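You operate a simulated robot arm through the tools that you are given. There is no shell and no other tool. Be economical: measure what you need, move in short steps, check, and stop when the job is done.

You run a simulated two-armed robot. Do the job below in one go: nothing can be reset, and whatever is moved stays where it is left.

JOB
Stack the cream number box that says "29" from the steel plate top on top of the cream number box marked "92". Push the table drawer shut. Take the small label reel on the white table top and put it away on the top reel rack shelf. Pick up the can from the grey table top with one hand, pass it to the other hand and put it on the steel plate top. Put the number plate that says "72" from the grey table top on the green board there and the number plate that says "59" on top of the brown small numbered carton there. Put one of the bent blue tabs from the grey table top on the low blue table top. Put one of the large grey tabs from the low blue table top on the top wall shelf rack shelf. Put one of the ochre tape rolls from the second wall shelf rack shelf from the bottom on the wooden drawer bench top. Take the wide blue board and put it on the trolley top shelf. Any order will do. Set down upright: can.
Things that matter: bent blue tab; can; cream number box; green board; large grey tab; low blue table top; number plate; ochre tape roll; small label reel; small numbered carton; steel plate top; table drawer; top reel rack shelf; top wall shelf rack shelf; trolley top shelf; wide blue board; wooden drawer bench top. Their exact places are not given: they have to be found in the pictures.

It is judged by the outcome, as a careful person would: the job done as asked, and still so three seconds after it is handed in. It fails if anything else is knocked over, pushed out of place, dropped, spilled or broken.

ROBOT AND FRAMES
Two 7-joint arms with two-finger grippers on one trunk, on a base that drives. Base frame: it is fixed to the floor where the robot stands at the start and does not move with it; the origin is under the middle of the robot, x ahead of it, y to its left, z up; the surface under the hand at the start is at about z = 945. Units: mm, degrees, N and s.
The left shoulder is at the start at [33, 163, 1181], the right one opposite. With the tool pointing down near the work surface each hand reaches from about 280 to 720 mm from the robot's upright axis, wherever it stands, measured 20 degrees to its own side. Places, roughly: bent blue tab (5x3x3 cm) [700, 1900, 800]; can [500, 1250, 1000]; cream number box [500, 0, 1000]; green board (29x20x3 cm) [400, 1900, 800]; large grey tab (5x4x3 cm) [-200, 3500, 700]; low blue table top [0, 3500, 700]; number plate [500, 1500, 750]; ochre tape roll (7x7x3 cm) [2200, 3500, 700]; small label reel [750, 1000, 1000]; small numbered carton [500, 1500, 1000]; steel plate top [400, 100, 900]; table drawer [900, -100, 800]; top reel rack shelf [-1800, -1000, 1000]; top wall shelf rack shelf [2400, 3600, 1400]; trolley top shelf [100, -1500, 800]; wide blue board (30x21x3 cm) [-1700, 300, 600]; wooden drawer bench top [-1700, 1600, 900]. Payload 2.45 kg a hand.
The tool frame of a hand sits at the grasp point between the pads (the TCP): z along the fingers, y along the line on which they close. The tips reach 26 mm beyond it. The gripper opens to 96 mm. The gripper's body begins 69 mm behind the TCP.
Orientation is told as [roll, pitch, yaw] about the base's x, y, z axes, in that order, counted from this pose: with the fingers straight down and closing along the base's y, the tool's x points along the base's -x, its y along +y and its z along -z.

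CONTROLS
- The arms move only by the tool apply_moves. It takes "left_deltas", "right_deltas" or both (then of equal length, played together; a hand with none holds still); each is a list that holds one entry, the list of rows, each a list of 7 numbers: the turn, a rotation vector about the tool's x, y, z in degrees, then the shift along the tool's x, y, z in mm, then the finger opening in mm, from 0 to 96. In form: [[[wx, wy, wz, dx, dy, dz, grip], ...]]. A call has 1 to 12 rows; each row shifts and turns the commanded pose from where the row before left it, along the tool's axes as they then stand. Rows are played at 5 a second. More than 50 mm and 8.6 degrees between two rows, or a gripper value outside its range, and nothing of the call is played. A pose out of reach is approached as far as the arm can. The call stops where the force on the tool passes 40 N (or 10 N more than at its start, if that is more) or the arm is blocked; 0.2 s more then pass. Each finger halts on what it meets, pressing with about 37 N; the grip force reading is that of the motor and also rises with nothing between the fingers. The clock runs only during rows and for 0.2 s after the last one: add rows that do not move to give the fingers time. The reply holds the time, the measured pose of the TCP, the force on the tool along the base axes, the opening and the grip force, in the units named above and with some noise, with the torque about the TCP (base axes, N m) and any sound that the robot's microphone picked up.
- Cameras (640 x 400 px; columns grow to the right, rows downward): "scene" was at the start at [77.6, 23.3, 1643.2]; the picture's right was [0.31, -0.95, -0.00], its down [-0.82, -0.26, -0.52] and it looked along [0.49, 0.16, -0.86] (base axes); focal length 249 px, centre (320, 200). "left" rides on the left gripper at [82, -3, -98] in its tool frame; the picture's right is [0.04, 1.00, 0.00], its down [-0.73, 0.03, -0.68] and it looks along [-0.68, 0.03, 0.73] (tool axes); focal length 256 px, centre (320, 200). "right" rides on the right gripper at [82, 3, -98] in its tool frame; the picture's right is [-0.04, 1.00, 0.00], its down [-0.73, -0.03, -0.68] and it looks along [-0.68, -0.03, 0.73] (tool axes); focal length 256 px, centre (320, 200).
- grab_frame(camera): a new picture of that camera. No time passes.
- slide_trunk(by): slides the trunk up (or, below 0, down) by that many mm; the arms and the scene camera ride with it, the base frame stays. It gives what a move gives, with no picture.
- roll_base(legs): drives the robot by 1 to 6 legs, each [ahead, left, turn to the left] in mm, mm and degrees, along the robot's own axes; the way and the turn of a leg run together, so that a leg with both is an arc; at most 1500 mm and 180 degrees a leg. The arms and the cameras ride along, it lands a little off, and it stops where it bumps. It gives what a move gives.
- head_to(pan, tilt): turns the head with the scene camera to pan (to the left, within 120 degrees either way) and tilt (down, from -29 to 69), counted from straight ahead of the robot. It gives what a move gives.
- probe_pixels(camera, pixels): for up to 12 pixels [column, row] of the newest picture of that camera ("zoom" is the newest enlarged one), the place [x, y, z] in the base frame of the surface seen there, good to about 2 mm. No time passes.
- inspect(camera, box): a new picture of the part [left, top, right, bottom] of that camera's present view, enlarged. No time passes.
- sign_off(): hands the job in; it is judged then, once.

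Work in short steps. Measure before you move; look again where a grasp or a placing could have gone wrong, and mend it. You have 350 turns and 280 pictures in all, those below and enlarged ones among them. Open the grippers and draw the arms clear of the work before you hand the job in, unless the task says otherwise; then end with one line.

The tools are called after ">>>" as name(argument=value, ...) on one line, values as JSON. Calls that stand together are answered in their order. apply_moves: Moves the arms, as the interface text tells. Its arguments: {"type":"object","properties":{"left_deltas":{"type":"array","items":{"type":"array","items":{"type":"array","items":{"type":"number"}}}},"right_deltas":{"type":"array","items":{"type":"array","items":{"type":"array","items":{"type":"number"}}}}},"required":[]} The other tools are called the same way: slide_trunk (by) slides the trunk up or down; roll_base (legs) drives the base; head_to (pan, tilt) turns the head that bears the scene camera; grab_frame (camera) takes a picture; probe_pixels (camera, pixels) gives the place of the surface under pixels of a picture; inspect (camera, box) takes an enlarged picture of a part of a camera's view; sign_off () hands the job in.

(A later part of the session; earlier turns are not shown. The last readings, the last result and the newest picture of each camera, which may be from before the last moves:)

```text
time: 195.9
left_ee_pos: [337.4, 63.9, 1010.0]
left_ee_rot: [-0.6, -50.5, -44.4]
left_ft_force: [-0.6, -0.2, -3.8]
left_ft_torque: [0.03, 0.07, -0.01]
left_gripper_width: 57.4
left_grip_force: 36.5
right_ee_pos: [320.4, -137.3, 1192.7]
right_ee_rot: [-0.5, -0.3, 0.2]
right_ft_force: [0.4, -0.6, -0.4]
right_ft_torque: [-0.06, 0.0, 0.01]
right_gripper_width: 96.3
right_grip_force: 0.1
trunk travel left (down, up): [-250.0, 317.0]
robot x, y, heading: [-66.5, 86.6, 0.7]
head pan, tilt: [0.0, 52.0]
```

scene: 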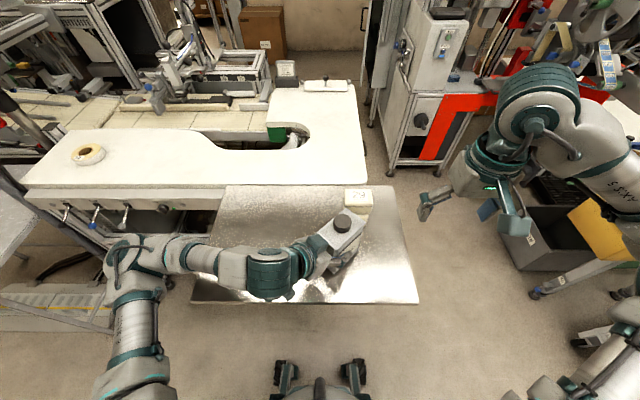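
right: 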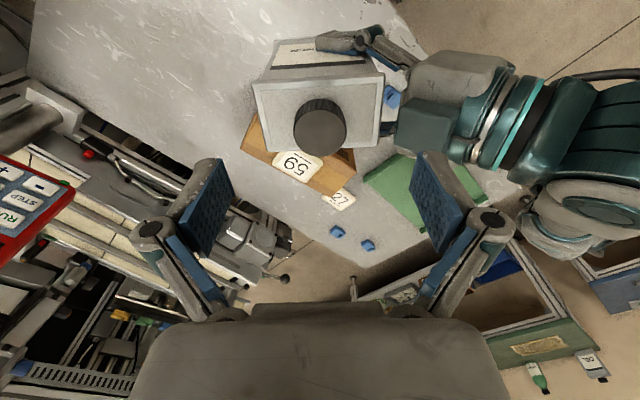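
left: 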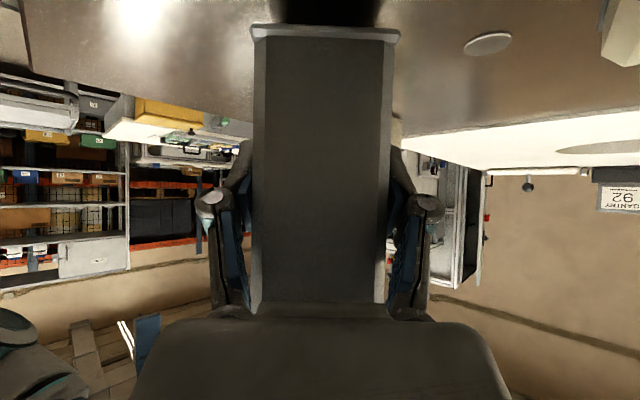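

Still swaying (y +19). I wait for it to settle before contact.

>>> apply_moves(left_deltas=[[[0, 0, 0, 0, 0, 0, 35], [0, 0, 0, 0, 0, 0, 35], [0, 0, 0, 0, 0, 0, 35], [0, 0, 0, 0, 0, 0, 35], [0, 0, 0, 0, 0, 0, 35], [0, 0, 0, 0, 0, 0, 35], [0, 0, 0, 0, 0, 0, 35], [0, 0, 0, 0, 0, 0, 35], [0, 0, 0, 0, 0, 0, 35], [0, 0, 0, 0, 0, 0, 35]]])

>>> apply_moves(left_deltas=[[[0, 0, 0, 0, 0, 0, 35], [0, 0, 0, 0, 0, 0, 35], [0, 0, 0, 0, 0, 0, 35], [0, 0, 0, 0, 0, 0, 35], [0, 0, 0, 0, 0, 0, 35], [0, 0, 0, 0, 0, 0, 35], [0, 0, 0, 0, 0, 0, 35], [0, 0, 0, 0, 0, 0, 35], [0, 0, 0, 0, 0, 0, 35], [0, 0, 0, 0, 0, 0, 35]]])

>>> apply_moves(left_deltas=[[[0, 0, 0, 0, 0, 0, 35], [0, 0, 0, 0, 0, 0, 35], [0, 0, 0, 0, 0, 0, 35], [0, 0, 0, 0, 0, 0, 35], [0, 0, 0, 0, 0, 0, 35]]])

```text
time: 198.2
left_ee_pos: [337.4, 50.7, 1008.8]
left_ee_rot: [0.1, -50.1, -44.9]
left_ft_force: [0.4, -0.4, -3.3]
left_ft_torque: [0.08, 0.05, 0.03]
left_gripper_width: 57.5
left_grip_force: 36.6
right_ee_pos: [322.0, -150.8, 1190.3]
right_ee_rot: [0.0, -0.4, 0.3]
right_ft_force: [-0.6, -0.7, 0.5]
right_ft_torque: [0.03, -0.01, -0.01]
right_gripper_width: 96.0
right_grip_force: 0.0
trunk travel left (down, up): [-250.0, 317.0]
robot x, y, heading: [-69.2, 83.8, 0.6]
head pan, tilt: [0.0, 52.0]
```

```text
time: 200.3
left_ee_pos: [337.2, 55.2, 1010.5]
left_ee_rot: [-0.1, -50.2, -44.6]
left_ft_force: [0.5, 0.6, -2.9]
left_ft_torque: [0.05, 0.06, 0.0]
left_gripper_width: 57.7
left_grip_force: 36.9
right_ee_pos: [321.9, -147.9, 1190.2]
right_ee_rot: [-0.1, -0.4, 0.1]
right_ft_force: [0.5, 0.5, -0.7]
right_ft_torque: [0.02, 0.01, 0.02]
right_gripper_width: 95.8
right_grip_force: 0.1
trunk travel left (down, up): [-250.0, 317.0]
robot x, y, heading: [-72.8, 82.0, 1.0]
head pan, tilt: [0.0, 52.0]
```

```text
time: 201.6
left_ee_pos: [337.9, 54.8, 1009.0]
left_ee_rot: [-0.2, -50.2, -44.6]
left_ft_force: [-0.8, 0.2, -3.7]
left_ft_torque: [0.06, 0.08, 0.05]
left_gripper_width: 57.4
left_grip_force: 36.8
right_ee_pos: [321.2, -146.7, 1191.3]
right_ee_rot: [-0.1, -0.3, 0.1]
right_ft_force: [0.5, -0.3, 0.4]
right_ft_torque: [-0.04, 0.02, 0.01]
right_gripper_width: 95.7
right_grip_force: 0.1
trunk travel left (down, up): [-250.0, 317.0]
robot x, y, heading: [-75.9, 84.9, 0.9]
head pan, tilt: [0.0, 52.0]
```

Settled, can at ~(351,41), nearly touching. I raise 6 mm, shift −20 mm in y away from box 95, and wait.

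>>> apply_moves(left_deltas=[[[0, 0, 0, -4.6, 0, -3.8, 35], [0, 0, 0, -4.5, -7, 5.5, 35], [0, 0, 0, -4.5, -7, 5.5, 35], [0, 0, 0, 0, 0, 0, 35], [0, 0, 0, 0, 0, 0, 35], [0, 0, 0, 0, 0, 0, 35], [0, 0, 0, 0, 0, 0, 35], [0, 0, 0, 0, 0, 0, 35]]])

>>> apply_moves(left_deltas=[[[0, 0, 0, 3.1, 0, 2.6, 35], [0, 0, 0, 1.5, 0, 1.3, 35], [0, 0, 0, 1.5, 0, 1.3, 35], [0, 0, 0, 0, 0, 0, 35]]])

```text
time: 203.3
left_ee_pos: [338.8, 37.3, 1015.1]
left_ee_rot: [-0.2, -50.3, -44.7]
left_ft_force: [0.1, -0.5, -3.5]
left_ft_torque: [0.04, 0.04, -0.02]
left_gripper_width: 57.6
left_grip_force: 37.0
right_ee_pos: [321.6, -147.5, 1190.2]
right_ee_rot: [-0.1, -0.3, 0.1]
right_ft_force: [-0.1, 0.1, 0.0]
right_ft_torque: [-0.01, -0.04, 0.02]
right_gripper_width: 96.1
right_grip_force: 0.0
trunk travel left (down, up): [-250.0, 317.0]
robot x, y, heading: [-72.2, 84.6, 0.8]
head pan, tilt: [0.0, 52.0]
```

```text
time: 204.3
left_ee_pos: [337.1, 36.7, 1008.7]
left_ee_rot: [0.1, -50.5, -44.8]
left_ft_force: [-0.4, -0.3, 10.5]
left_ft_torque: [0.33, 0.26, -0.05]
left_gripper_width: 57.4
left_grip_force: 37.6
right_ee_pos: [321.3, -147.7, 1193.2]
right_ee_rot: [0.0, -0.4, 0.3]
right_ft_force: [0.6, -1.3, -0.1]
right_ft_torque: [0.0, 0.03, 0.0]
right_gripper_width: 96.0
right_grip_force: 0.1
trunk travel left (down, up): [-250.0, 317.0]
robot x, y, heading: [-70.5, 80.9, 0.7]
head pan, tilt: [0.0, 52.0]
```

Contact (10 N). I press 1 mm more to seat it, then open slowly.

>>> apply_moves(left_deltas=[[[0, 0, 0, 0.8, 0, 0.6, 35], [0, 0, 0, 0, 0, 0, 58], [0, 0, 0, 0, 0, 0, 64], [0, 0, 0, 0, 0, 0, 75], [0, 0, 0, 0, 0, 0, 96], [0, 0, 0, 0, 0, 0, 96]]])

>>> grab_frame(camera="left")

```text
time: 205.8
left_ee_pos: [339.0, 35.4, 1006.5]
left_ee_rot: [-0.1, -50.2, -44.7]
left_ft_force: [-0.2, -0.4, -0.4]
left_ft_torque: [0.03, 0.01, 0.01]
left_gripper_width: 96.0
left_grip_force: 0.1
right_ee_pos: [321.3, -148.4, 1192.6]
right_ee_rot: [-0.1, -0.2, 0.2]
right_ft_force: [-0.5, -0.4, -0.4]
right_ft_torque: [0.0, 0.03, 0.03]
right_gripper_width: 96.0
right_grip_force: 0.1
trunk travel left (down, up): [-250.0, 317.0]
robot x, y, heading: [-69.9, 82.4, 0.8]
head pan, tilt: [0.0, 52.0]
```

```text
179 pictures are left
```

left: 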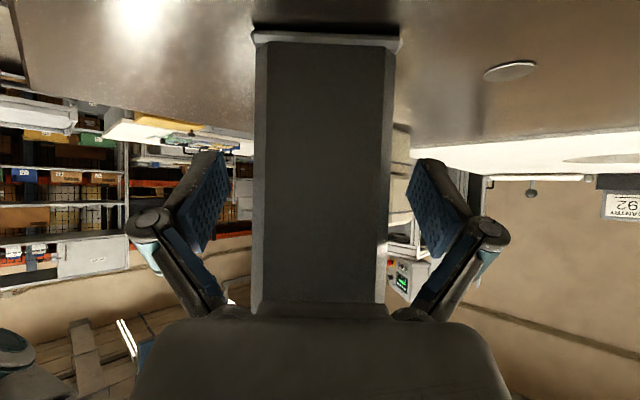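

Can stands free. I retract along the fingers and lift away.

>>> apply_moves(left_deltas=[[[0, 0, 0, 0, 0, -20, 96], [0, 0, 0, 0, 0, -25, 96], [0, 0, 0, 0, 0, -25, 96], [0, 0, 0, 0, 0, -25, 96], [0, 0, 0, -25, 0, -15, 96], [0, 0, 0, -25, 0, -15, 96], [0, 0, 0, 0, 0, 0, 96]]])

>>> grab_frame(camera="scene")

```text
time: 207.3
left_ee_pos: [295.5, 78.9, 1124.4]
left_ee_rot: [-0.1, -50.3, -44.7]
left_ft_force: [0.5, 0.8, 1.1]
left_ft_torque: [-0.01, 0.02, 0.0]
left_gripper_width: 96.0
left_grip_force: 0.0
right_ee_pos: [321.0, -146.9, 1191.5]
right_ee_rot: [-0.1, -0.3, 0.1]
right_ft_force: [0.0, -1.0, -0.3]
right_ft_torque: [0.01, -0.01, 0.0]
right_gripper_width: 95.6
right_grip_force: 0.1
trunk travel left (down, up): [-250.0, 317.0]
robot x, y, heading: [-73.5, 83.9, 0.8]
head pan, tilt: [0.0, 52.0]
```

```text
178 pictures are left
```

scene: 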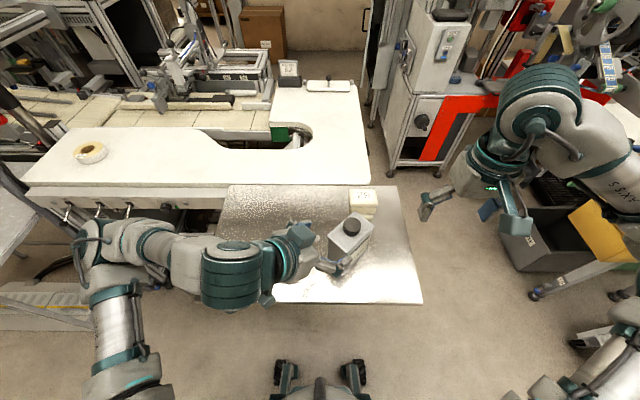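

Can stands upright at (350,240). I move the left hand aside and bring it back to fingers-down.

>>> apply_moves(left_deltas=[[[0, 0, 0, 7.4, 23.6, -24.6, 96], [0, 0, 0, 7.4, 23.6, -24.6, 96], [0, 0, 0, 7.4, 23.6, -24.6, 96], [-5.77, 0, -4.8, 0, 0, 0, 96], [-5.77, 0, -4.8, 0, 0, 0, 96], [-5.77, 0, -4.8, 0, 0, 0, 96], [-5.77, 0, -4.8, 0, 0, 0, 96], [-5.77, 0, -4.8, 0, 0, 0, 96], [-5.77, 0, -4.8, 0, 0, 0, 96], [0, 8, 0, 0, 0, 0, 96], [0, 8, 0, 0, 0, 0, 96], [0, 8, 0, 0, 0, 0, 96]]])

>>> apply_moves(left_deltas=[[[0, 8, 0, 0, 0, 0, 96], [0, 8, 0, 0, 0, 0, 96], [0, 8, 0, 0, 0, 0, 96], [0, 2, 0, 0, 0, 0, 96]]])

>>> grab_frame(camera="scene")

```text
time: 209.9
left_ee_pos: [292.3, 180.9, 1153.6]
left_ee_rot: [-0.1, -26.1, 0.2]
left_ft_force: [-1.3, -0.2, 0.0]
left_ft_torque: [-0.01, 0.0, 0.01]
left_gripper_width: 95.9
left_grip_force: 0.1
right_ee_pos: [322.1, -147.1, 1192.3]
right_ee_rot: [-0.1, -0.3, 0.3]
right_ft_force: [-0.3, -0.5, -0.3]
right_ft_torque: [-0.01, 0.01, 0.0]
right_gripper_width: 96.0
right_grip_force: 0.0
trunk travel left (down, up): [-250.0, 317.0]
robot x, y, heading: [-70.1, 84.1, 0.8]
head pan, tilt: [0.0, 52.0]
```

```text
time: 210.9
left_ee_pos: [291.9, 181.8, 1154.1]
left_ee_rot: [-0.1, -0.2, 0.3]
left_ft_force: [-0.4, 0.0, 0.5]
left_ft_torque: [-0.01, -0.01, 0.0]
left_gripper_width: 96.2
left_grip_force: 0.0
right_ee_pos: [321.3, -147.5, 1191.2]
right_ee_rot: [-0.1, -0.4, 0.2]
right_ft_force: [-1.1, 0.0, -0.5]
right_ft_torque: [0.04, -0.01, 0.02]
right_gripper_width: 95.9
right_grip_force: 0.1
trunk travel left (down, up): [-250.0, 317.0]
robot x, y, heading: [-65.9, 84.6, 0.9]
head pan, tilt: [0.0, 52.0]
```

```text
177 pictures are left
```

scene: 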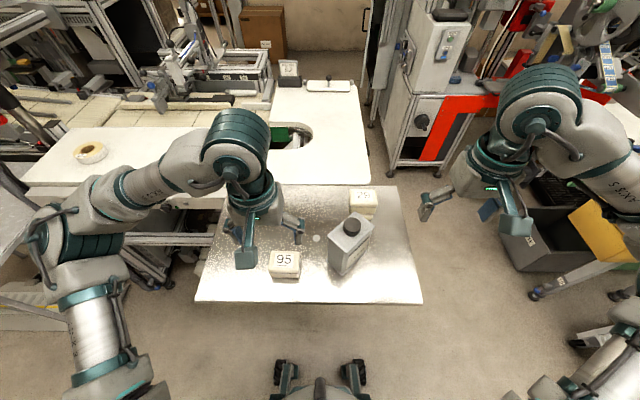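

All fine on the plate. Next the reel at (722,864): I drive to y≈745 and ahead into the gap between plate and grey table.

>>> roll_base(legs=[[0, 660, -0.8], [160, 0, 0]])

>>> head_to(pan=10, tilt=45)

>>> grab_frame(camera="scene")

```text
time: 215.6
left_ee_pos: [448.7, 825.0, 1155.6]
left_ee_rot: [0.3, -0.3, -0.4]
left_ft_force: [-0.2, -0.9, 0.4]
left_ft_torque: [0.01, 0.0, -0.01]
left_gripper_width: 95.7
left_grip_force: 0.1
right_ee_pos: [476.4, 494.9, 1190.5]
right_ee_rot: [0.2, -0.4, -0.4]
right_ft_force: [-0.3, -0.7, -0.6]
right_ft_torque: [0.07, 0.08, -0.01]
right_gripper_width: 95.9
right_grip_force: 0.0
trunk travel left (down, up): [-250.0, 317.0]
robot x, y, heading: [86.3, 737.3, 0.4]
head pan, tilt: [0.0, 52.0]
```

```text
time: 216.3
left_ee_pos: [448.7, 828.5, 1155.7]
left_ee_rot: [0.1, -0.3, -0.4]
left_ft_force: [0.3, -0.5, -0.4]
left_ft_torque: [0.03, -0.03, 0.02]
left_gripper_width: 96.1
left_grip_force: 0.0
right_ee_pos: [472.6, 499.3, 1191.9]
right_ee_rot: [0.1, -0.4, -0.5]
right_ft_force: [-0.5, -0.4, 0.4]
right_ft_torque: [0.01, 0.01, 0.02]
right_gripper_width: 95.9
right_grip_force: 0.0
trunk travel left (down, up): [-250.0, 317.0]
robot x, y, heading: [88.6, 736.8, -0.0]
head pan, tilt: [10.0, 45.0]
```

```text
176 pictures are left
```

scene: 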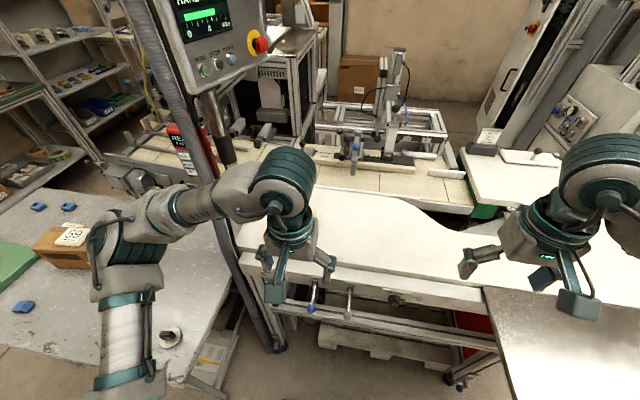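

The left camera should see the reel ahead.

>>> grab_frame(camera="left")

```text
175 pictures are left
```

left: 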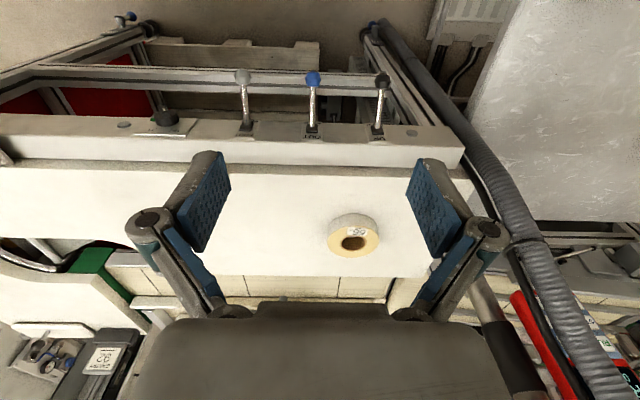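

I probe the reel's rim, hole and nearby hose.

>>> probe_pixels(camera="left", pixels=[[330, 243], [377, 240], [353, 222], [355, 256], [354, 243], [343, 242], [366, 243], [320, 250], [510, 235], [300, 200], [353, 235], [468, 140]])

>>> inspect(camera="left", box=[310, 200, 400, 270])

```text
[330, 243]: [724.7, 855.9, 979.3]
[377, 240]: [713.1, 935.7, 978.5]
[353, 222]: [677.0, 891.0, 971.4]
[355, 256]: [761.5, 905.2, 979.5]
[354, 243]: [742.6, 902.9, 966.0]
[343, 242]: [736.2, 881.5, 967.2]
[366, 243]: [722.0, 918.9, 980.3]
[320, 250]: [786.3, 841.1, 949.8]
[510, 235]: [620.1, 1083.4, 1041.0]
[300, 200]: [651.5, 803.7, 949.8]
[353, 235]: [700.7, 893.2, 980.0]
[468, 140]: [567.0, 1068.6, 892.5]
```

```text
5.71 times, centred on (355, 235) of left
```

zoom: 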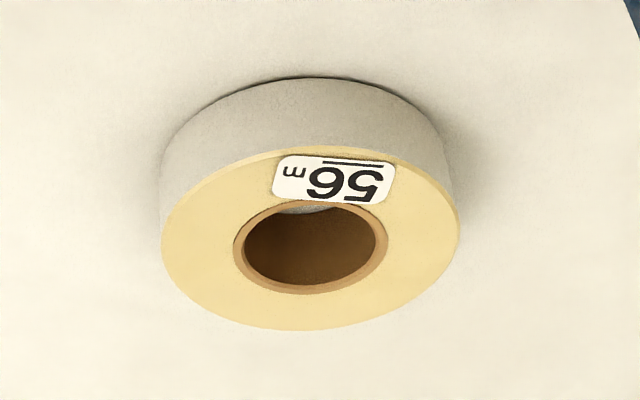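

Reel: centre (720,896), Ø≈82 mm, z 950–980. I bring the left hand above it at z≈1060 and check.

>>> apply_moves(left_deltas=[[[0, 0, 0.4, -30, 7.5, 10, 96], [0, 0, 0, -30, 7.5, 10, 96], [0, 0, 0, -30, 7.5, 10, 96], [0, 0, 0, -30, 7.5, 10, 96], [0, 0, 0, -30, 7.5, 10, 96], [0, 0, 0, -30, 7.5, 10, 96], [0, 0, 0, -30, 7.5, 10, 96], [0, 0, 0, -30, 7.5, 10, 96], [0, 0, 0, -31, 7.5, 10, 96], [0, 0, 0, 0, 0, 0, 96], [0, 0, 0, 0, 0, 0, 96], [0, 0, 0, 0, 0, 0, 96]]])

>>> grab_frame(camera="left")

```text
time: 218.9
left_ee_pos: [718.3, 894.0, 1068.7]
left_ee_rot: [-0.1, -0.3, -0.7]
left_ft_force: [0.2, -0.3, 0.4]
left_ft_torque: [-0.01, 0.01, 0.0]
left_gripper_width: 96.0
left_grip_force: 0.0
right_ee_pos: [473.3, 502.2, 1193.1]
right_ee_rot: [-0.1, -0.4, -0.6]
right_ft_force: [0.0, 0.8, 0.5]
right_ft_torque: [-0.04, 0.01, -0.01]
right_gripper_width: 96.2
right_grip_force: 0.1
trunk travel left (down, up): [-250.0, 317.0]
robot x, y, heading: [83.9, 737.4, 0.1]
head pan, tilt: [10.0, 45.0]
```

```text
173 pictures are left
```

left: 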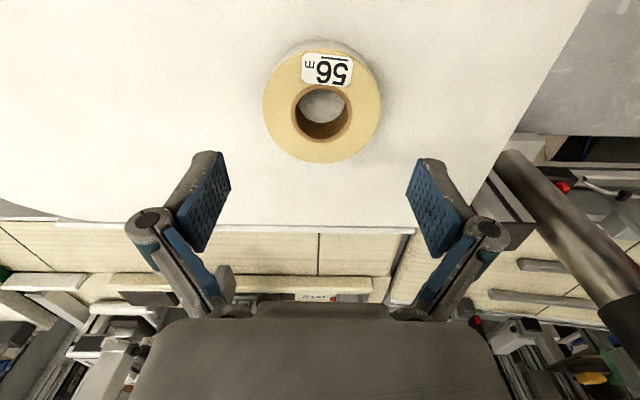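

Probe the rim for an exact centre.

>>> probe_pixels(camera="left", pixels=[[265, 105], [379, 105], [322, 160], [300, 157], [345, 157], [322, 110]])

```text
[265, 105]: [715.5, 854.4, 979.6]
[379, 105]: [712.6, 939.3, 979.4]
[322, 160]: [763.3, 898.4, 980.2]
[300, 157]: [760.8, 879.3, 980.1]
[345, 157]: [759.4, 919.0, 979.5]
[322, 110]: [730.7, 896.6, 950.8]
```

Centre (721,897), Ø 86. I shift +3 mm, descend to 972 and close.

>>> apply_moves(left_deltas=[[[0, 0, -0.6, -2.5, 3, 20, 96], [0, 0, 0, 0, 0, 25, 96], [0, 0, 0, 0, 0, 22, 96], [0, 0, 0, 0, 0, 15, 96], [0, 0, 0, 0, 0, 14, 96], [0, 0, 0, 0, 0, 0, 96], [0, 0, 0, 0, 0, 0, 75], [0, 0, 0, 0, 0, 0, 70], [0, 0, 0, 0, 0, 0, 70]]])

>>> grab_frame(camera="left")

```text
time: 220.9
left_ee_pos: [722.2, 896.7, 974.2]
left_ee_rot: [-0.2, -0.4, -0.2]
left_ft_force: [-0.4, 0.2, 0.3]
left_ft_torque: [-0.05, 0.0, 0.0]
left_gripper_width: 89.9
left_grip_force: 37.4
right_ee_pos: [473.7, 502.1, 1192.3]
right_ee_rot: [-0.1, -0.4, -0.5]
right_ft_force: [0.8, -0.2, -0.6]
right_ft_torque: [0.03, 0.01, 0.01]
right_gripper_width: 95.9
right_grip_force: 0.0
trunk travel left (down, up): [-250.0, 317.0]
robot x, y, heading: [84.3, 738.6, 0.0]
head pan, tilt: [10.0, 45.0]
```

```text
172 pictures are left
```

left: 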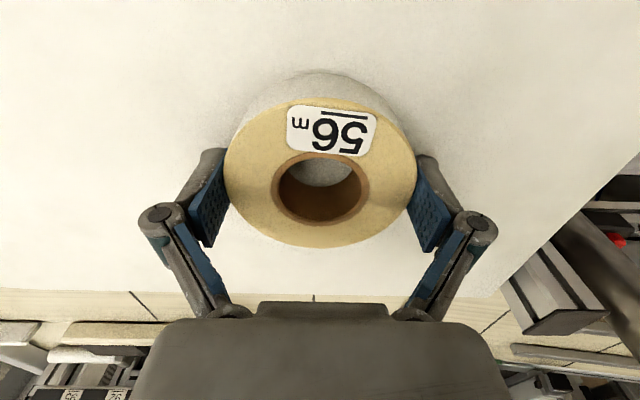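

Reel gripped (90 mm). I lift and draw it back.

>>> apply_moves(left_deltas=[[[0, 0, 0, 0, 0, -10, 70], [0, 0, 0, 0, 0, -25, 70], [0, 0, 0, 0, 0, -35, 70], [0, 0, 0, 0, 0, -40, 70], [0, 0, 0, 30, -7, -10, 70], [0, 0, 0, 35, -7, -10, 70], [0, 0, 0, 35, -7, -10, 70], [0, 0, 0, 35, -7, -10, 70], [0, 0, 0, 35, -7, -10, 70], [0, 0, 0, 35, -7, -10, 70], [0, 0, 0, 35, 0, -10, 70], [0, 0, 0, 30, 0, 0, 70]]])

>>> grab_frame(camera="left")

```text
time: 223.5
left_ee_pos: [450.7, 855.8, 1148.7]
left_ee_rot: [-0.1, -0.4, -0.2]
left_ft_force: [0.7, 0.3, -0.3]
left_ft_torque: [-0.04, -0.02, -0.02]
left_gripper_width: 90.3
left_grip_force: 36.8
right_ee_pos: [471.4, 502.9, 1194.2]
right_ee_rot: [-0.2, -0.5, -0.5]
right_ft_force: [0.2, -0.5, 0.1]
right_ft_torque: [0.0, 0.0, -0.03]
right_gripper_width: 96.1
right_grip_force: 0.0
trunk travel left (down, up): [-250.0, 317.0]
robot x, y, heading: [88.1, 742.4, 0.2]
head pan, tilt: [10.0, 45.0]
```

```text
171 pictures are left
```

left: 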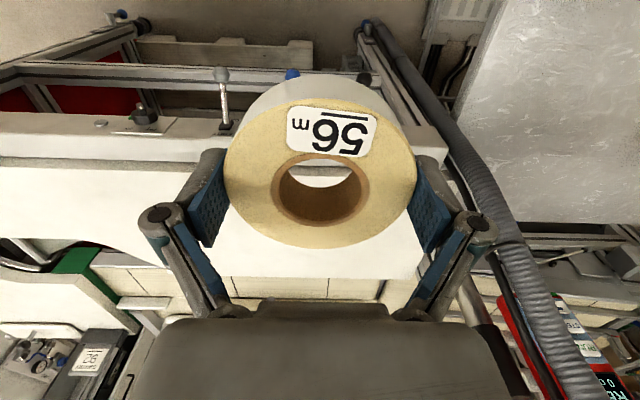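

Reel secured. I drive back and left to the grey table's blue tab (363,1638).

>>> roll_base(legs=[[-165, 0, 0], [0, 980, 0]])

>>> head_to(pan=0, tilt=55)

>>> apply_moves(right_deltas=[[[0, 0, 0, 0, 0, 0, 96], [0, 0, 0, 0, 0, 0, 96], [0, 0, 0, 0, 0, 0, 96], [0, 0, 0, 0, 0, 0, 96], [0, 0, 0, 0, 0, 0, 96], [0, 0, 0, 0, 0, 0, 96], [0, 0, 0, 0, 0, 0, 96], [0, 0, 0, 0, 0, 0, 96], [0, 0, 0, 0, 0, 0, 96], [0, 0, 0, 0, 0, 0, 96], [0, 0, 0, 0, 0, 0, 96], [0, 0, 0, 0, 0, 0, 96]]])

>>> grab_frame(camera="scene")

```text
time: 229.7
left_ee_pos: [277.6, 1846.6, 1148.7]
left_ee_rot: [-0.1, -0.3, 0.4]
left_ft_force: [-0.3, -0.6, -2.0]
left_ft_torque: [0.01, 0.03, 0.0]
left_gripper_width: 89.9
left_grip_force: 36.8
right_ee_pos: [300.6, 1492.8, 1192.8]
right_ee_rot: [-0.1, -0.4, -0.1]
right_ft_force: [0.4, 0.6, 0.1]
right_ft_torque: [-0.01, 0.03, 0.0]
right_gripper_width: 95.6
right_grip_force: 0.1
trunk travel left (down, up): [-250.0, 317.0]
robot x, y, heading: [-84.6, 1722.6, 0.7]
head pan, tilt: [10.0, 45.0]
```

```text
time: 230.4
left_ee_pos: [273.2, 1844.5, 1150.0]
left_ee_rot: [-0.1, -0.5, 0.4]
left_ft_force: [-0.5, 0.3, -1.8]
left_ft_torque: [-0.03, 0.02, -0.02]
left_gripper_width: 90.1
left_grip_force: 37.1
right_ee_pos: [297.3, 1491.2, 1194.1]
right_ee_rot: [-0.2, -0.6, 0.1]
right_ft_force: [-0.4, -0.9, -0.7]
right_ft_torque: [-0.04, 0.03, 0.01]
right_gripper_width: 96.0
right_grip_force: 0.0
trunk travel left (down, up): [-250.0, 317.0]
robot x, y, heading: [-86.7, 1720.1, 0.5]
head pan, tilt: [0.0, 55.0]
```

```text
time: 233.0
left_ee_pos: [275.7, 1846.0, 1150.4]
left_ee_rot: [-0.1, -0.5, 0.3]
left_ft_force: [0.2, -0.5, -1.2]
left_ft_torque: [0.01, -0.02, -0.01]
left_gripper_width: 89.8
left_grip_force: 36.7
right_ee_pos: [297.8, 1491.9, 1195.3]
right_ee_rot: [-0.1, -0.6, 0.0]
right_ft_force: [0.1, 0.7, 0.4]
right_ft_torque: [-0.02, -0.02, 0.01]
right_gripper_width: 96.2
right_grip_force: 0.0
trunk travel left (down, up): [-250.0, 317.0]
robot x, y, heading: [-88.1, 1724.2, 0.7]
head pan, tilt: [0.0, 55.0]
```

```text
170 pictures are left
```

scene: 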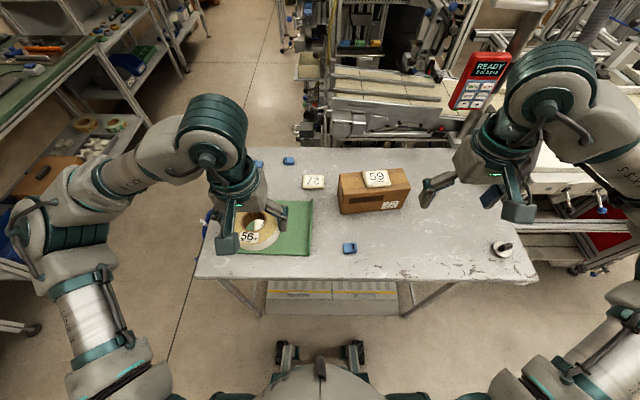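

Steady now. I move the right hand above the blue tab at (348,247).

>>> apply_moves(right_deltas=[[[0, 0.5, 0, -8, 18, 29, 96], [0, 0, 0, -8, 18, 29, 96], [0, 0, 0, -8, 18, 29, 96], [0, 0, 0, -8, 18, 29, 96], [0, 0, 0, -8, 18, 29, 96], [0, 0, 0, -8, 18, 29, 96], [0, 0, 0, -8, 18, 29, 96], [0, 0, 0, -8, 18, 29, 96], [0, 0, 0, 0, 0, 0, 96], [0, 0, 0, 0, 0, 0, 96]]])

>>> grab_frame(camera="right")

```text
time: 235.2
left_ee_pos: [274.0, 1847.1, 1149.1]
left_ee_rot: [-0.2, -0.5, 0.3]
left_ft_force: [-0.1, -0.1, -1.7]
left_ft_torque: [-0.01, 0.0, 0.0]
left_gripper_width: 90.0
left_grip_force: 36.9
right_ee_pos: [364.7, 1637.5, 962.9]
right_ee_rot: [-0.3, -0.1, 0.0]
right_ft_force: [1.0, -0.3, -0.3]
right_ft_torque: [-0.01, 0.0, 0.02]
right_gripper_width: 95.8
right_grip_force: 0.2
trunk travel left (down, up): [-250.0, 317.0]
robot x, y, heading: [-86.9, 1724.3, 0.8]
head pan, tilt: [0.0, 55.0]
```

```text
169 pictures are left
```

right: 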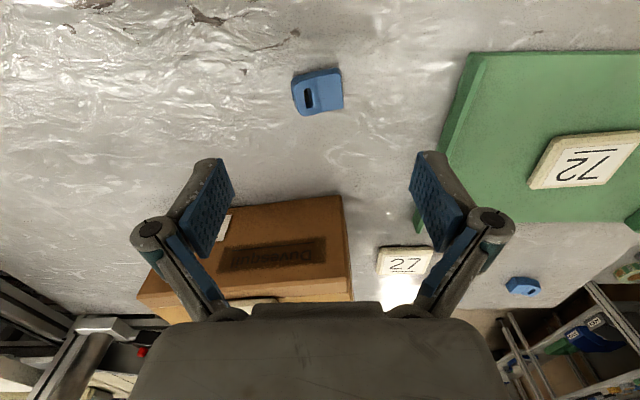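

>>> inspect(camera="right", box=[270, 50, 370, 130])

>>> probe_pixels(camera="right", pixels=[[293, 78], [340, 70], [342, 107], [303, 114], [320, 90], [305, 95], [330, 85]])

```text
5.00 times, centred on (320, 90) of right
```

zoom: 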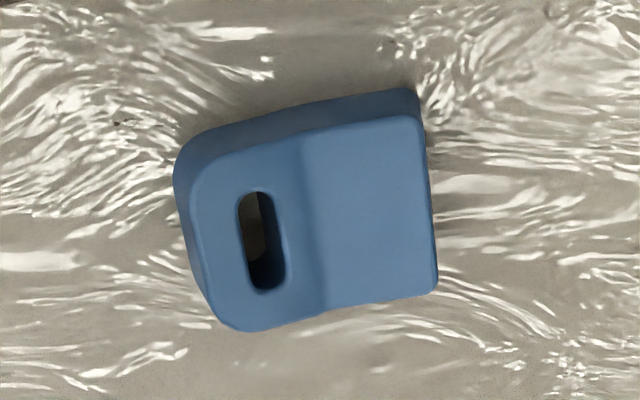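

```text
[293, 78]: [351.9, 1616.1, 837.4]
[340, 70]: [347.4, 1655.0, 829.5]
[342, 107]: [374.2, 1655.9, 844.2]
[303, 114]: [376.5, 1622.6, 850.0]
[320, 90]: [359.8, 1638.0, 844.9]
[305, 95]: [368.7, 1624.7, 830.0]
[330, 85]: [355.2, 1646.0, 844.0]
```

Tab: centre (363,1637), ~45 mm long in y, turned ~+9°, top 844–850. I yaw, descend to 856 and close.

>>> apply_moves(right_deltas=[[[0, 0, -8, 1, 0, 25, 96], [0, 0, 0, 0, 0, 25, 96], [0, 0, 0, 0, 0, 25, 96], [0, 0, 0, 0, 0, 20, 96], [0, 0, 0, 0, 0, 12, 96], [0, 0, 0, 0, 0, 0, 70], [0, 0, 0, 0, 0, 0, 35], [0, 0, 0, 0, 0, 0, 30], [0, 0, 0, 0, 0, 0, 30], [0, 0, 0, 0, 0, -12, 30], [0, 0, 0, 0, 0, -25, 30], [0, 0, 0, 0, 0, -30, 30]]])

>>> grab_frame(camera="right")

```text
time: 237.8
left_ee_pos: [275.1, 1847.4, 1149.9]
left_ee_rot: [-0.2, -0.5, 0.3]
left_ft_force: [-1.0, -0.1, -1.5]
left_ft_torque: [0.02, -0.02, -0.01]
left_gripper_width: 89.9
left_grip_force: 37.1
right_ee_pos: [360.7, 1639.2, 919.5]
right_ee_rot: [-0.2, -0.1, 8.0]
right_ft_force: [0.9, -0.1, 0.1]
right_ft_torque: [0.0, 0.02, 0.0]
right_gripper_width: 39.9
right_grip_force: 37.3
trunk travel left (down, up): [-250.0, 317.0]
robot x, y, heading: [-90.4, 1722.2, 0.8]
head pan, tilt: [0.0, 55.0]
```

```text
167 pictures are left
```

right: 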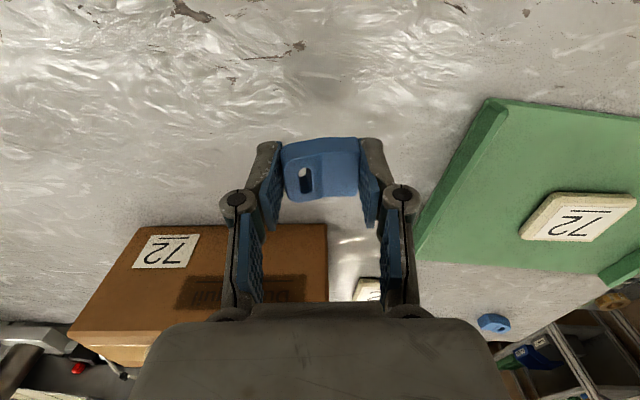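

Tab held (40 mm). I raise it and draw back, then look toward the low blue table to the left.

>>> apply_moves(right_deltas=[[[0, 0, 0, 0, 0, -45, 30], [0, 0, 0, 0, 0, -45, 30], [0, 0, 0, 8, -20, -40, 30], [0, 0, 4, 8, -20, -40, 30], [0, 0, 4, 8, -20, -35, 30], [0, 0, 0, 8, -20, 0, 30], [0, 0, 0, 8, -20, 0, 30], [0, 0, 0, 8, -20, 0, 30]]])

>>> head_to(pan=80, tilt=30)

>>> grab_frame(camera="scene")

>>> head_to(pan=30, tilt=25)

>>> grab_frame(camera="scene")

```text
time: 239.6
left_ee_pos: [274.2, 1845.7, 1150.4]
left_ee_rot: [0.0, -0.5, 0.4]
left_ft_force: [-0.4, -0.4, -1.5]
left_ft_torque: [0.0, 0.0, -0.01]
left_gripper_width: 90.0
left_grip_force: 37.3
right_ee_pos: [320.0, 1513.8, 1124.8]
right_ee_rot: [-0.1, -0.1, 0.0]
right_ft_force: [0.8, -0.4, 0.5]
right_ft_torque: [0.01, -0.03, -0.01]
right_gripper_width: 39.9
right_grip_force: 37.3
trunk travel left (down, up): [-250.0, 317.0]
robot x, y, heading: [-84.7, 1720.6, 0.4]
head pan, tilt: [0.0, 55.0]
```

```text
time: 241.2
left_ee_pos: [275.3, 1846.9, 1150.4]
left_ee_rot: [-0.1, -0.5, 0.3]
left_ft_force: [-0.8, -0.2, -0.8]
left_ft_torque: [-0.02, 0.02, 0.01]
left_gripper_width: 90.0
left_grip_force: 37.2
right_ee_pos: [321.6, 1515.2, 1124.0]
right_ee_rot: [-0.1, -0.2, -0.1]
right_ft_force: [0.0, 1.2, -0.1]
right_ft_torque: [0.02, 0.01, 0.06]
right_gripper_width: 40.0
right_grip_force: 37.7
trunk travel left (down, up): [-250.0, 317.0]
robot x, y, heading: [-86.3, 1723.6, 0.4]
head pan, tilt: [80.0, 30.0]
```

```text
166 pictures are left
```

scene: 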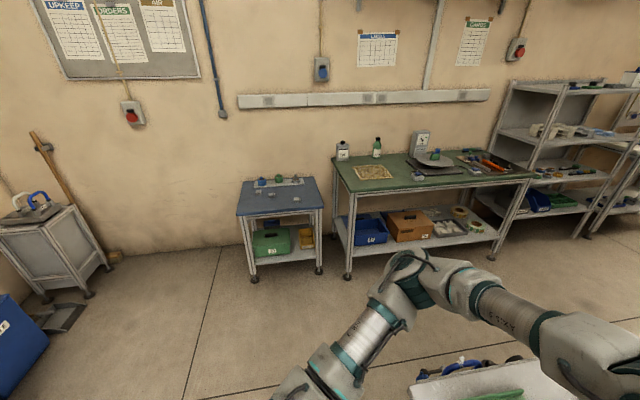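

```text
time: 242.3
left_ee_pos: [274.6, 1846.4, 1150.3]
left_ee_rot: [0.0, -0.5, 0.3]
left_ft_force: [0.6, -0.7, -1.8]
left_ft_torque: [0.01, 0.0, 0.0]
left_gripper_width: 89.9
left_grip_force: 37.3
right_ee_pos: [321.2, 1515.5, 1124.1]
right_ee_rot: [-0.2, -0.1, 0.1]
right_ft_force: [0.8, -0.8, -0.7]
right_ft_torque: [0.0, 0.0, -0.02]
right_gripper_width: 39.7
right_grip_force: 36.8
trunk travel left (down, up): [-250.0, 317.0]
robot x, y, heading: [-90.5, 1722.2, 0.5]
head pan, tilt: [30.0, 25.0]
```

```text
165 pictures are left
```

scene: 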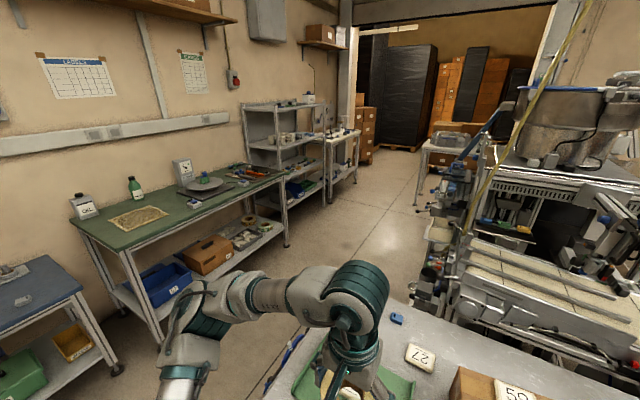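

The blue table is to the left by the wall, the green bench next, then the wall shelf rack. I probe their edges.

>>> probe_pixels(camera="scene", pixels=[[80, 290], [40, 262], [20, 300], [118, 370], [160, 340], [130, 250], [283, 178], [247, 140], [325, 128], [290, 205], [330, 205], [400, 200]])

>>> inspect(camera="scene", box=[220, 70, 380, 230])

```text
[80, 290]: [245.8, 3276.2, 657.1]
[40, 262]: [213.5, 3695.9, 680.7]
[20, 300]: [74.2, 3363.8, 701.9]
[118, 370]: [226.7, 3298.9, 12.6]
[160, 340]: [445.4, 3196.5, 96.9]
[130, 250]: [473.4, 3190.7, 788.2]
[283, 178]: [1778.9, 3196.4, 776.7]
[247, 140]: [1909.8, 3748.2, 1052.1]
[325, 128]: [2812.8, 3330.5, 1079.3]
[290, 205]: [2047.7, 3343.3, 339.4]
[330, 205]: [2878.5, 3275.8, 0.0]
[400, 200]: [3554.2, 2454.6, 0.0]
```

```text
2.50 times, centred on (300, 150) of scene
```

zoom: 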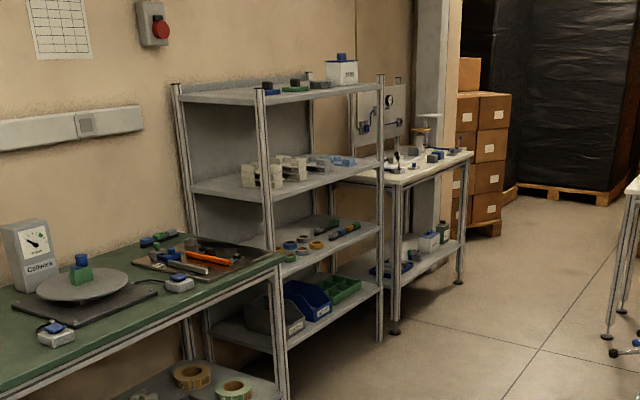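

I turn left 90° and drive to stand in front of the low blue table.

>>> roll_base(legs=[[0, 0, 45], [0, 0, 45], [1150, -100, 0]])

>>> head_to(pan=0, tilt=55)

>>> grab_frame(camera="scene")

```text
time: 252.3
left_ee_pos: [-115.9, 3234.8, 1149.7]
left_ee_rot: [-0.1, -0.5, 89.6]
left_ft_force: [-1.2, -0.4, -1.9]
left_ft_torque: [-0.01, 0.01, 0.01]
left_gripper_width: 89.8
left_grip_force: 37.0
right_ee_pos: [216.0, 3276.7, 1124.5]
right_ee_rot: [-0.1, -0.1, 89.3]
right_ft_force: [-1.3, 0.9, 0.4]
right_ft_torque: [0.05, -0.02, 0.0]
right_gripper_width: 39.8
right_grip_force: 37.0
trunk travel left (down, up): [-250.0, 317.0]
robot x, y, heading: [0.2, 2867.5, 90.2]
head pan, tilt: [30.0, 25.0]
```

```text
time: 253.3
left_ee_pos: [-115.0, 3230.5, 1150.7]
left_ee_rot: [0.0, -0.7, 89.5]
left_ft_force: [-0.4, -0.2, -1.0]
left_ft_torque: [0.0, -0.03, 0.0]
left_gripper_width: 90.2
left_grip_force: 37.2
right_ee_pos: [216.7, 3273.0, 1126.4]
right_ee_rot: [-0.1, -0.3, 89.3]
right_ft_force: [0.3, 0.1, 0.2]
right_ft_torque: [-0.02, 0.02, 0.0]
right_gripper_width: 40.1
right_grip_force: 37.1
trunk travel left (down, up): [-250.0, 317.0]
robot x, y, heading: [3.5, 2868.3, 89.8]
head pan, tilt: [0.0, 55.0]
```

```text
163 pictures are left
```

scene: 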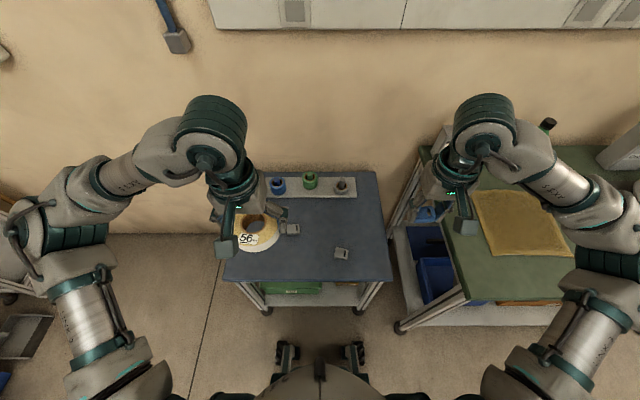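

The blue table shows grey tabs at (293,230) and (342,253). I zoom and probe.

>>> inspect(camera="scene", box=[200, 160, 400, 300])

>>> probe_pixels(camera="scene", pixels=[[293, 229], [342, 253], [225, 278], [392, 278], [375, 175], [320, 260], [300, 188], [345, 187], [350, 220], [370, 250], [400, 330], [460, 290]])

```text
2.86 times, centred on (300, 230) of scene
```

zoom: 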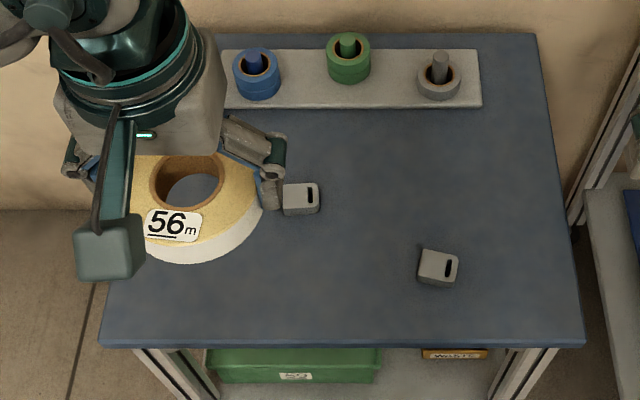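

```text
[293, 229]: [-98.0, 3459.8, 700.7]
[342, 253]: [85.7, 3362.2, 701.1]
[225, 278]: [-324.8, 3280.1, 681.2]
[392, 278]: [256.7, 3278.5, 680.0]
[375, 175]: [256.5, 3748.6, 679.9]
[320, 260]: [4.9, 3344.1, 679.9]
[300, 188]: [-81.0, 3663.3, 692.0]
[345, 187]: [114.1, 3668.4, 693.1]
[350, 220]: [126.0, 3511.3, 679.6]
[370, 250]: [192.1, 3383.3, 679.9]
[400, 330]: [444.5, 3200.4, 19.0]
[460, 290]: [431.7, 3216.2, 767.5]
```

Table top is z 680; tabs at (−98,3460) and (86,3362). I lower the trunk 160 mm.

>>> slide_trunk(by=-160)

>>> apply_moves(right_deltas=[[[0, 0, 0, -30, 0, 20, 30], [0, 0, 0, -30, 6, 35, 30], [0, 0, 0, -30, 6, 35, 30], [0, 0, 0, -30, 6, 35, 30], [0, 0, 0, 0, 8, 35, 30], [0, 0, 0, 0, 0, 35, 30], [0, 0, 0, 0, 0, 0, 30], [0, 0, 0, 0, 0, 0, 30]]])

>>> grab_frame(camera="right")

```text
time: 255.1
left_ee_pos: [-115.4, 3229.4, 993.3]
left_ee_rot: [-0.1, -0.9, 89.6]
left_ft_force: [-0.3, -0.5, -1.4]
left_ft_torque: [0.04, 0.05, -0.04]
left_gripper_width: 89.8
left_grip_force: 37.2
right_ee_pos: [215.3, 3272.1, 967.9]
right_ee_rot: [-0.1, -0.5, 89.4]
right_ft_force: [-0.1, -0.3, 0.5]
right_ft_torque: [0.02, 0.01, -0.03]
right_gripper_width: 39.7
right_grip_force: 36.5
trunk travel left (down, up): [-90.0, 477.0]
robot x, y, heading: [2.8, 2869.8, 90.0]
head pan, tilt: [0.0, 55.0]
```

```text
time: 257.1
left_ee_pos: [-122.6, 3233.4, 991.3]
left_ee_rot: [-0.6, -1.1, 90.3]
left_ft_force: [0.4, 0.6, -0.8]
left_ft_torque: [-0.05, 0.0, 0.0]
left_gripper_width: 90.1
left_grip_force: 37.1
right_ee_pos: [186.6, 3412.6, 803.5]
right_ee_rot: [-0.8, -4.2, 89.9]
right_ft_force: [0.2, 0.2, -0.3]
right_ft_torque: [-0.04, 0.0, 0.0]
right_gripper_width: 39.9
right_grip_force: 36.8
trunk travel left (down, up): [-90.0, 477.0]
robot x, y, heading: [6.2, 2879.0, 90.7]
head pan, tilt: [0.0, 55.0]
stopped in row 8 (right hand): the arm was blocked; the commanded pose is now the measured one
```

```text
161 pictures are left
```

right: 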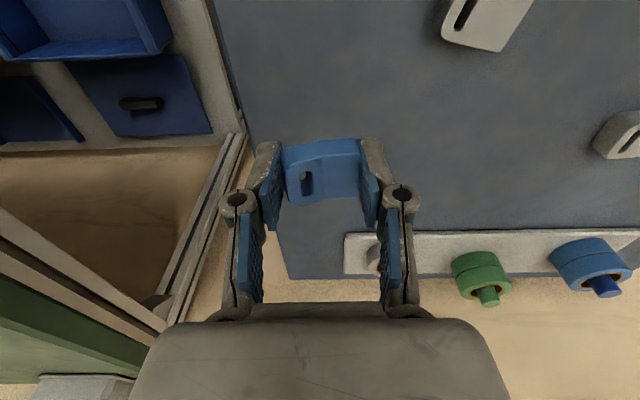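

Something stopped the right arm (pitch −4°). I look at its elbow near the green bench.

>>> head_to(pan=-35, tilt=55)

>>> grab_frame(camera="scene")

```text
time: 258.1
left_ee_pos: [-121.2, 3232.7, 992.4]
left_ee_rot: [-0.6, -0.9, 90.5]
left_ft_force: [0.0, -0.2, -1.3]
left_ft_torque: [-0.04, 0.01, 0.0]
left_gripper_width: 89.8
left_grip_force: 37.3
right_ee_pos: [186.2, 3412.8, 802.2]
right_ee_rot: [-0.7, -4.0, 90.3]
right_ft_force: [-0.3, 0.1, 0.1]
right_ft_torque: [0.04, -0.01, -0.02]
right_gripper_width: 39.8
right_grip_force: 37.2
trunk travel left (down, up): [-90.0, 477.0]
robot x, y, heading: [7.4, 2874.9, 90.9]
head pan, tilt: [-35.0, 55.0]
```

```text
160 pictures are left
```

scene: 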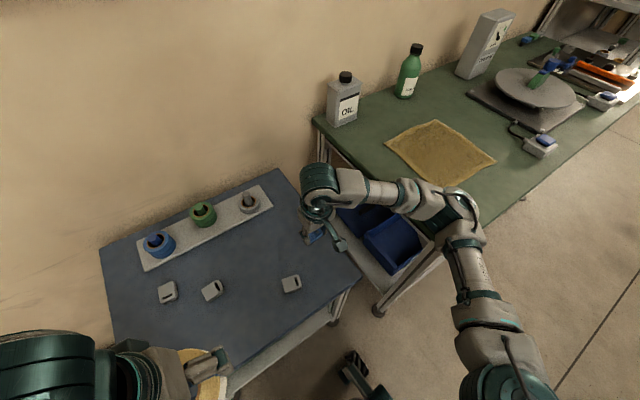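

The forearm/elbow lies over the bench corner. I probe heights.

>>> probe_pixels(camera="scene", pixels=[[460, 200], [420, 195], [465, 235], [380, 185], [470, 270], [440, 180], [345, 145], [420, 250]])

```text
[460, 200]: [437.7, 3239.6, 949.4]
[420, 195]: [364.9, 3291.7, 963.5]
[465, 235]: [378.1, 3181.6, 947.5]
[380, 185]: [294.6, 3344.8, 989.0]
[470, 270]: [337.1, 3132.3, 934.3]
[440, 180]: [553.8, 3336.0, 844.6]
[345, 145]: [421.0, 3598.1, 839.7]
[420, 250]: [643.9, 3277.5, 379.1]
```

The elbow's underside is at bench height. I raise the trunk 100 mm and strafe left 150 mm to clear the bench.

>>> slide_trunk(by=100)

>>> roll_base(legs=[[0, 150, 0]])

>>> apply_moves(right_deltas=[[[0.7, 4, 0, 0, 0, 0, 30], [0, 0, 0, 0, 0, 0, 30], [0, 0, 0, 0, 0, 0, 30], [0, 0, 0, 0, 0, 0, 30], [0, 0, 0, 0, 0, 0, 30], [0, 0, 0, 0, 0, 0, 30], [0, 0, 0, 0, 0, 0, 30], [0, 0, 0, 0, 0, 0, 30]]])

>>> grab_frame(camera="scene")

```text
time: 259.4
left_ee_pos: [-106.2, 3236.6, 1088.2]
left_ee_rot: [0.3, -0.6, 90.2]
left_ft_force: [0.8, -0.2, -2.7]
left_ft_torque: [0.0, 0.02, 0.02]
left_gripper_width: 89.8
left_grip_force: 37.8
right_ee_pos: [200.1, 3410.5, 884.3]
right_ee_rot: [0.2, -2.4, 89.9]
right_ft_force: [0.1, -0.2, -0.4]
right_ft_torque: [-0.02, 0.06, -0.03]
right_gripper_width: 39.9
right_grip_force: 37.2
trunk travel left (down, up): [-190.0, 377.0]
robot x, y, heading: [8.1, 2872.4, 90.3]
head pan, tilt: [-35.0, 55.0]
```

```text
time: 260.8
left_ee_pos: [-252.6, 3235.7, 1091.1]
left_ee_rot: [0.6, -0.6, 90.1]
left_ft_force: [-0.4, 0.6, -0.8]
left_ft_torque: [0.02, -0.01, 0.0]
left_gripper_width: 89.7
left_grip_force: 37.0
right_ee_pos: [51.4, 3406.9, 883.8]
right_ee_rot: [0.6, -2.6, 89.8]
right_ft_force: [0.6, -0.3, 0.3]
right_ft_torque: [0.01, 0.0, -0.04]
right_gripper_width: 39.6
right_grip_force: 37.3
trunk travel left (down, up): [-190.0, 377.0]
robot x, y, heading: [-143.9, 2875.2, 90.2]
head pan, tilt: [-35.0, 55.0]
```

```text
time: 262.6
left_ee_pos: [-288.5, 3230.3, 1088.7]
left_ee_rot: [-1.1, -1.0, 90.4]
left_ft_force: [-0.5, 0.2, -2.3]
left_ft_torque: [-0.04, -0.09, 0.01]
left_gripper_width: 89.8
left_grip_force: 36.9
right_ee_pos: [21.7, 3404.3, 892.9]
right_ee_rot: [-1.7, 1.2, 89.9]
right_ft_force: [-0.1, 0.4, 0.1]
right_ft_torque: [-0.01, -0.08, 0.03]
right_gripper_width: 39.7
right_grip_force: 37.5
trunk travel left (down, up): [-190.0, 377.0]
robot x, y, heading: [-148.4, 2879.8, 90.5]
head pan, tilt: [-35.0, 55.0]
```

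```text
159 pictures are left
```

scene: 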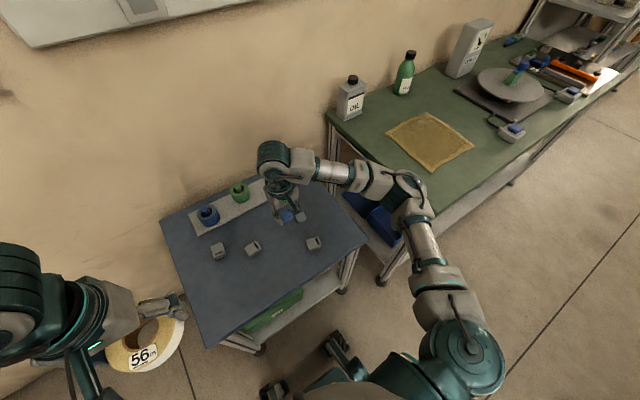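

I wait for the sway to settle, then look with the right camera.

>>> apply_moves(right_deltas=[[[0, 0, 0, 0, 0, 0, 30], [0, 0, 0, 0, 0, 0, 30], [0, 0, 0, 0, 0, 0, 30], [0, 0, 0, 0, 0, 0, 30], [0, 0, 0, 0, 0, 0, 30], [0, 0, 0, 0, 0, 0, 30], [0, 0, 0, 0, 0, 0, 30], [0, 0, 0, 0, 0, 0, 30], [0, 0, 0, 0, 0, 0, 30], [0, 0, 0, 0, 0, 0, 30], [0, 0, 0, 0, 0, 0, 30], [0, 0, 0, 0, 0, 0, 30]]])

>>> apply_moves(right_deltas=[[[0, 0, 0, 0, 0, 0, 30], [0, 0, 0, 0, 0, 0, 30], [0, 0, 0, 0, 0, 0, 30], [0, 0, 0, 0, 0, 0, 30], [0, 0, 0, 0, 0, 0, 30], [0, 0, 0, 0, 0, 0, 30], [0, 0, 0, 0, 0, 0, 30], [0, 0, 0, 0, 0, 0, 30], [0, 0, 0, 0, 0, 0, 30], [0, 0, 0, 0, 0, 0, 30], [0, 0, 0, 0, 0, 0, 30], [0, 0, 0, 0, 0, 0, 30]]])

>>> grab_frame(camera="right")

```text
time: 265.2
left_ee_pos: [-290.9, 3230.5, 1089.4]
left_ee_rot: [-1.1, -0.9, 90.4]
left_ft_force: [-0.2, 1.0, -0.9]
left_ft_torque: [-0.08, -0.04, 0.01]
left_gripper_width: 89.9
left_grip_force: 37.2
right_ee_pos: [21.6, 3404.2, 893.0]
right_ee_rot: [-1.8, 1.2, 89.9]
right_ft_force: [-1.4, -0.2, 0.0]
right_ft_torque: [0.01, -0.08, -0.01]
right_gripper_width: 39.8
right_grip_force: 37.3
trunk travel left (down, up): [-190.0, 377.0]
robot x, y, heading: [-145.4, 2876.6, 90.5]
head pan, tilt: [-35.0, 55.0]
```

```text
time: 267.8
left_ee_pos: [-284.1, 3230.1, 1089.0]
left_ee_rot: [-1.0, -0.9, 90.1]
left_ft_force: [-0.6, -0.3, -1.3]
left_ft_torque: [-0.01, -0.07, 0.0]
left_gripper_width: 90.1
left_grip_force: 37.2
right_ee_pos: [26.6, 3403.2, 892.6]
right_ee_rot: [-1.6, 1.2, 89.7]
right_ft_force: [-1.6, 0.1, 0.2]
right_ft_torque: [0.03, -0.09, -0.01]
right_gripper_width: 39.8
right_grip_force: 37.0
trunk travel left (down, up): [-190.0, 377.0]
robot x, y, heading: [-143.1, 2874.7, 90.6]
head pan, tilt: [-35.0, 55.0]
```

```text
158 pictures are left
```

right: 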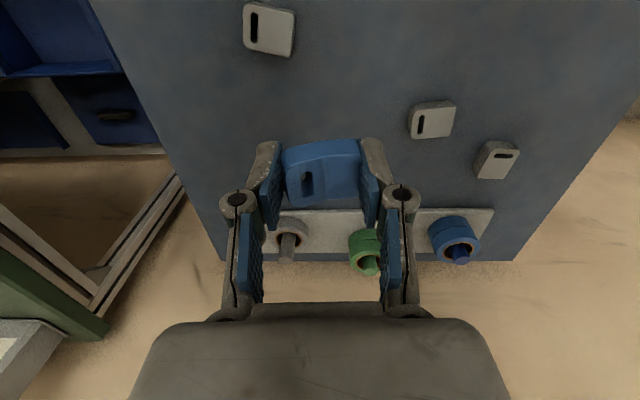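

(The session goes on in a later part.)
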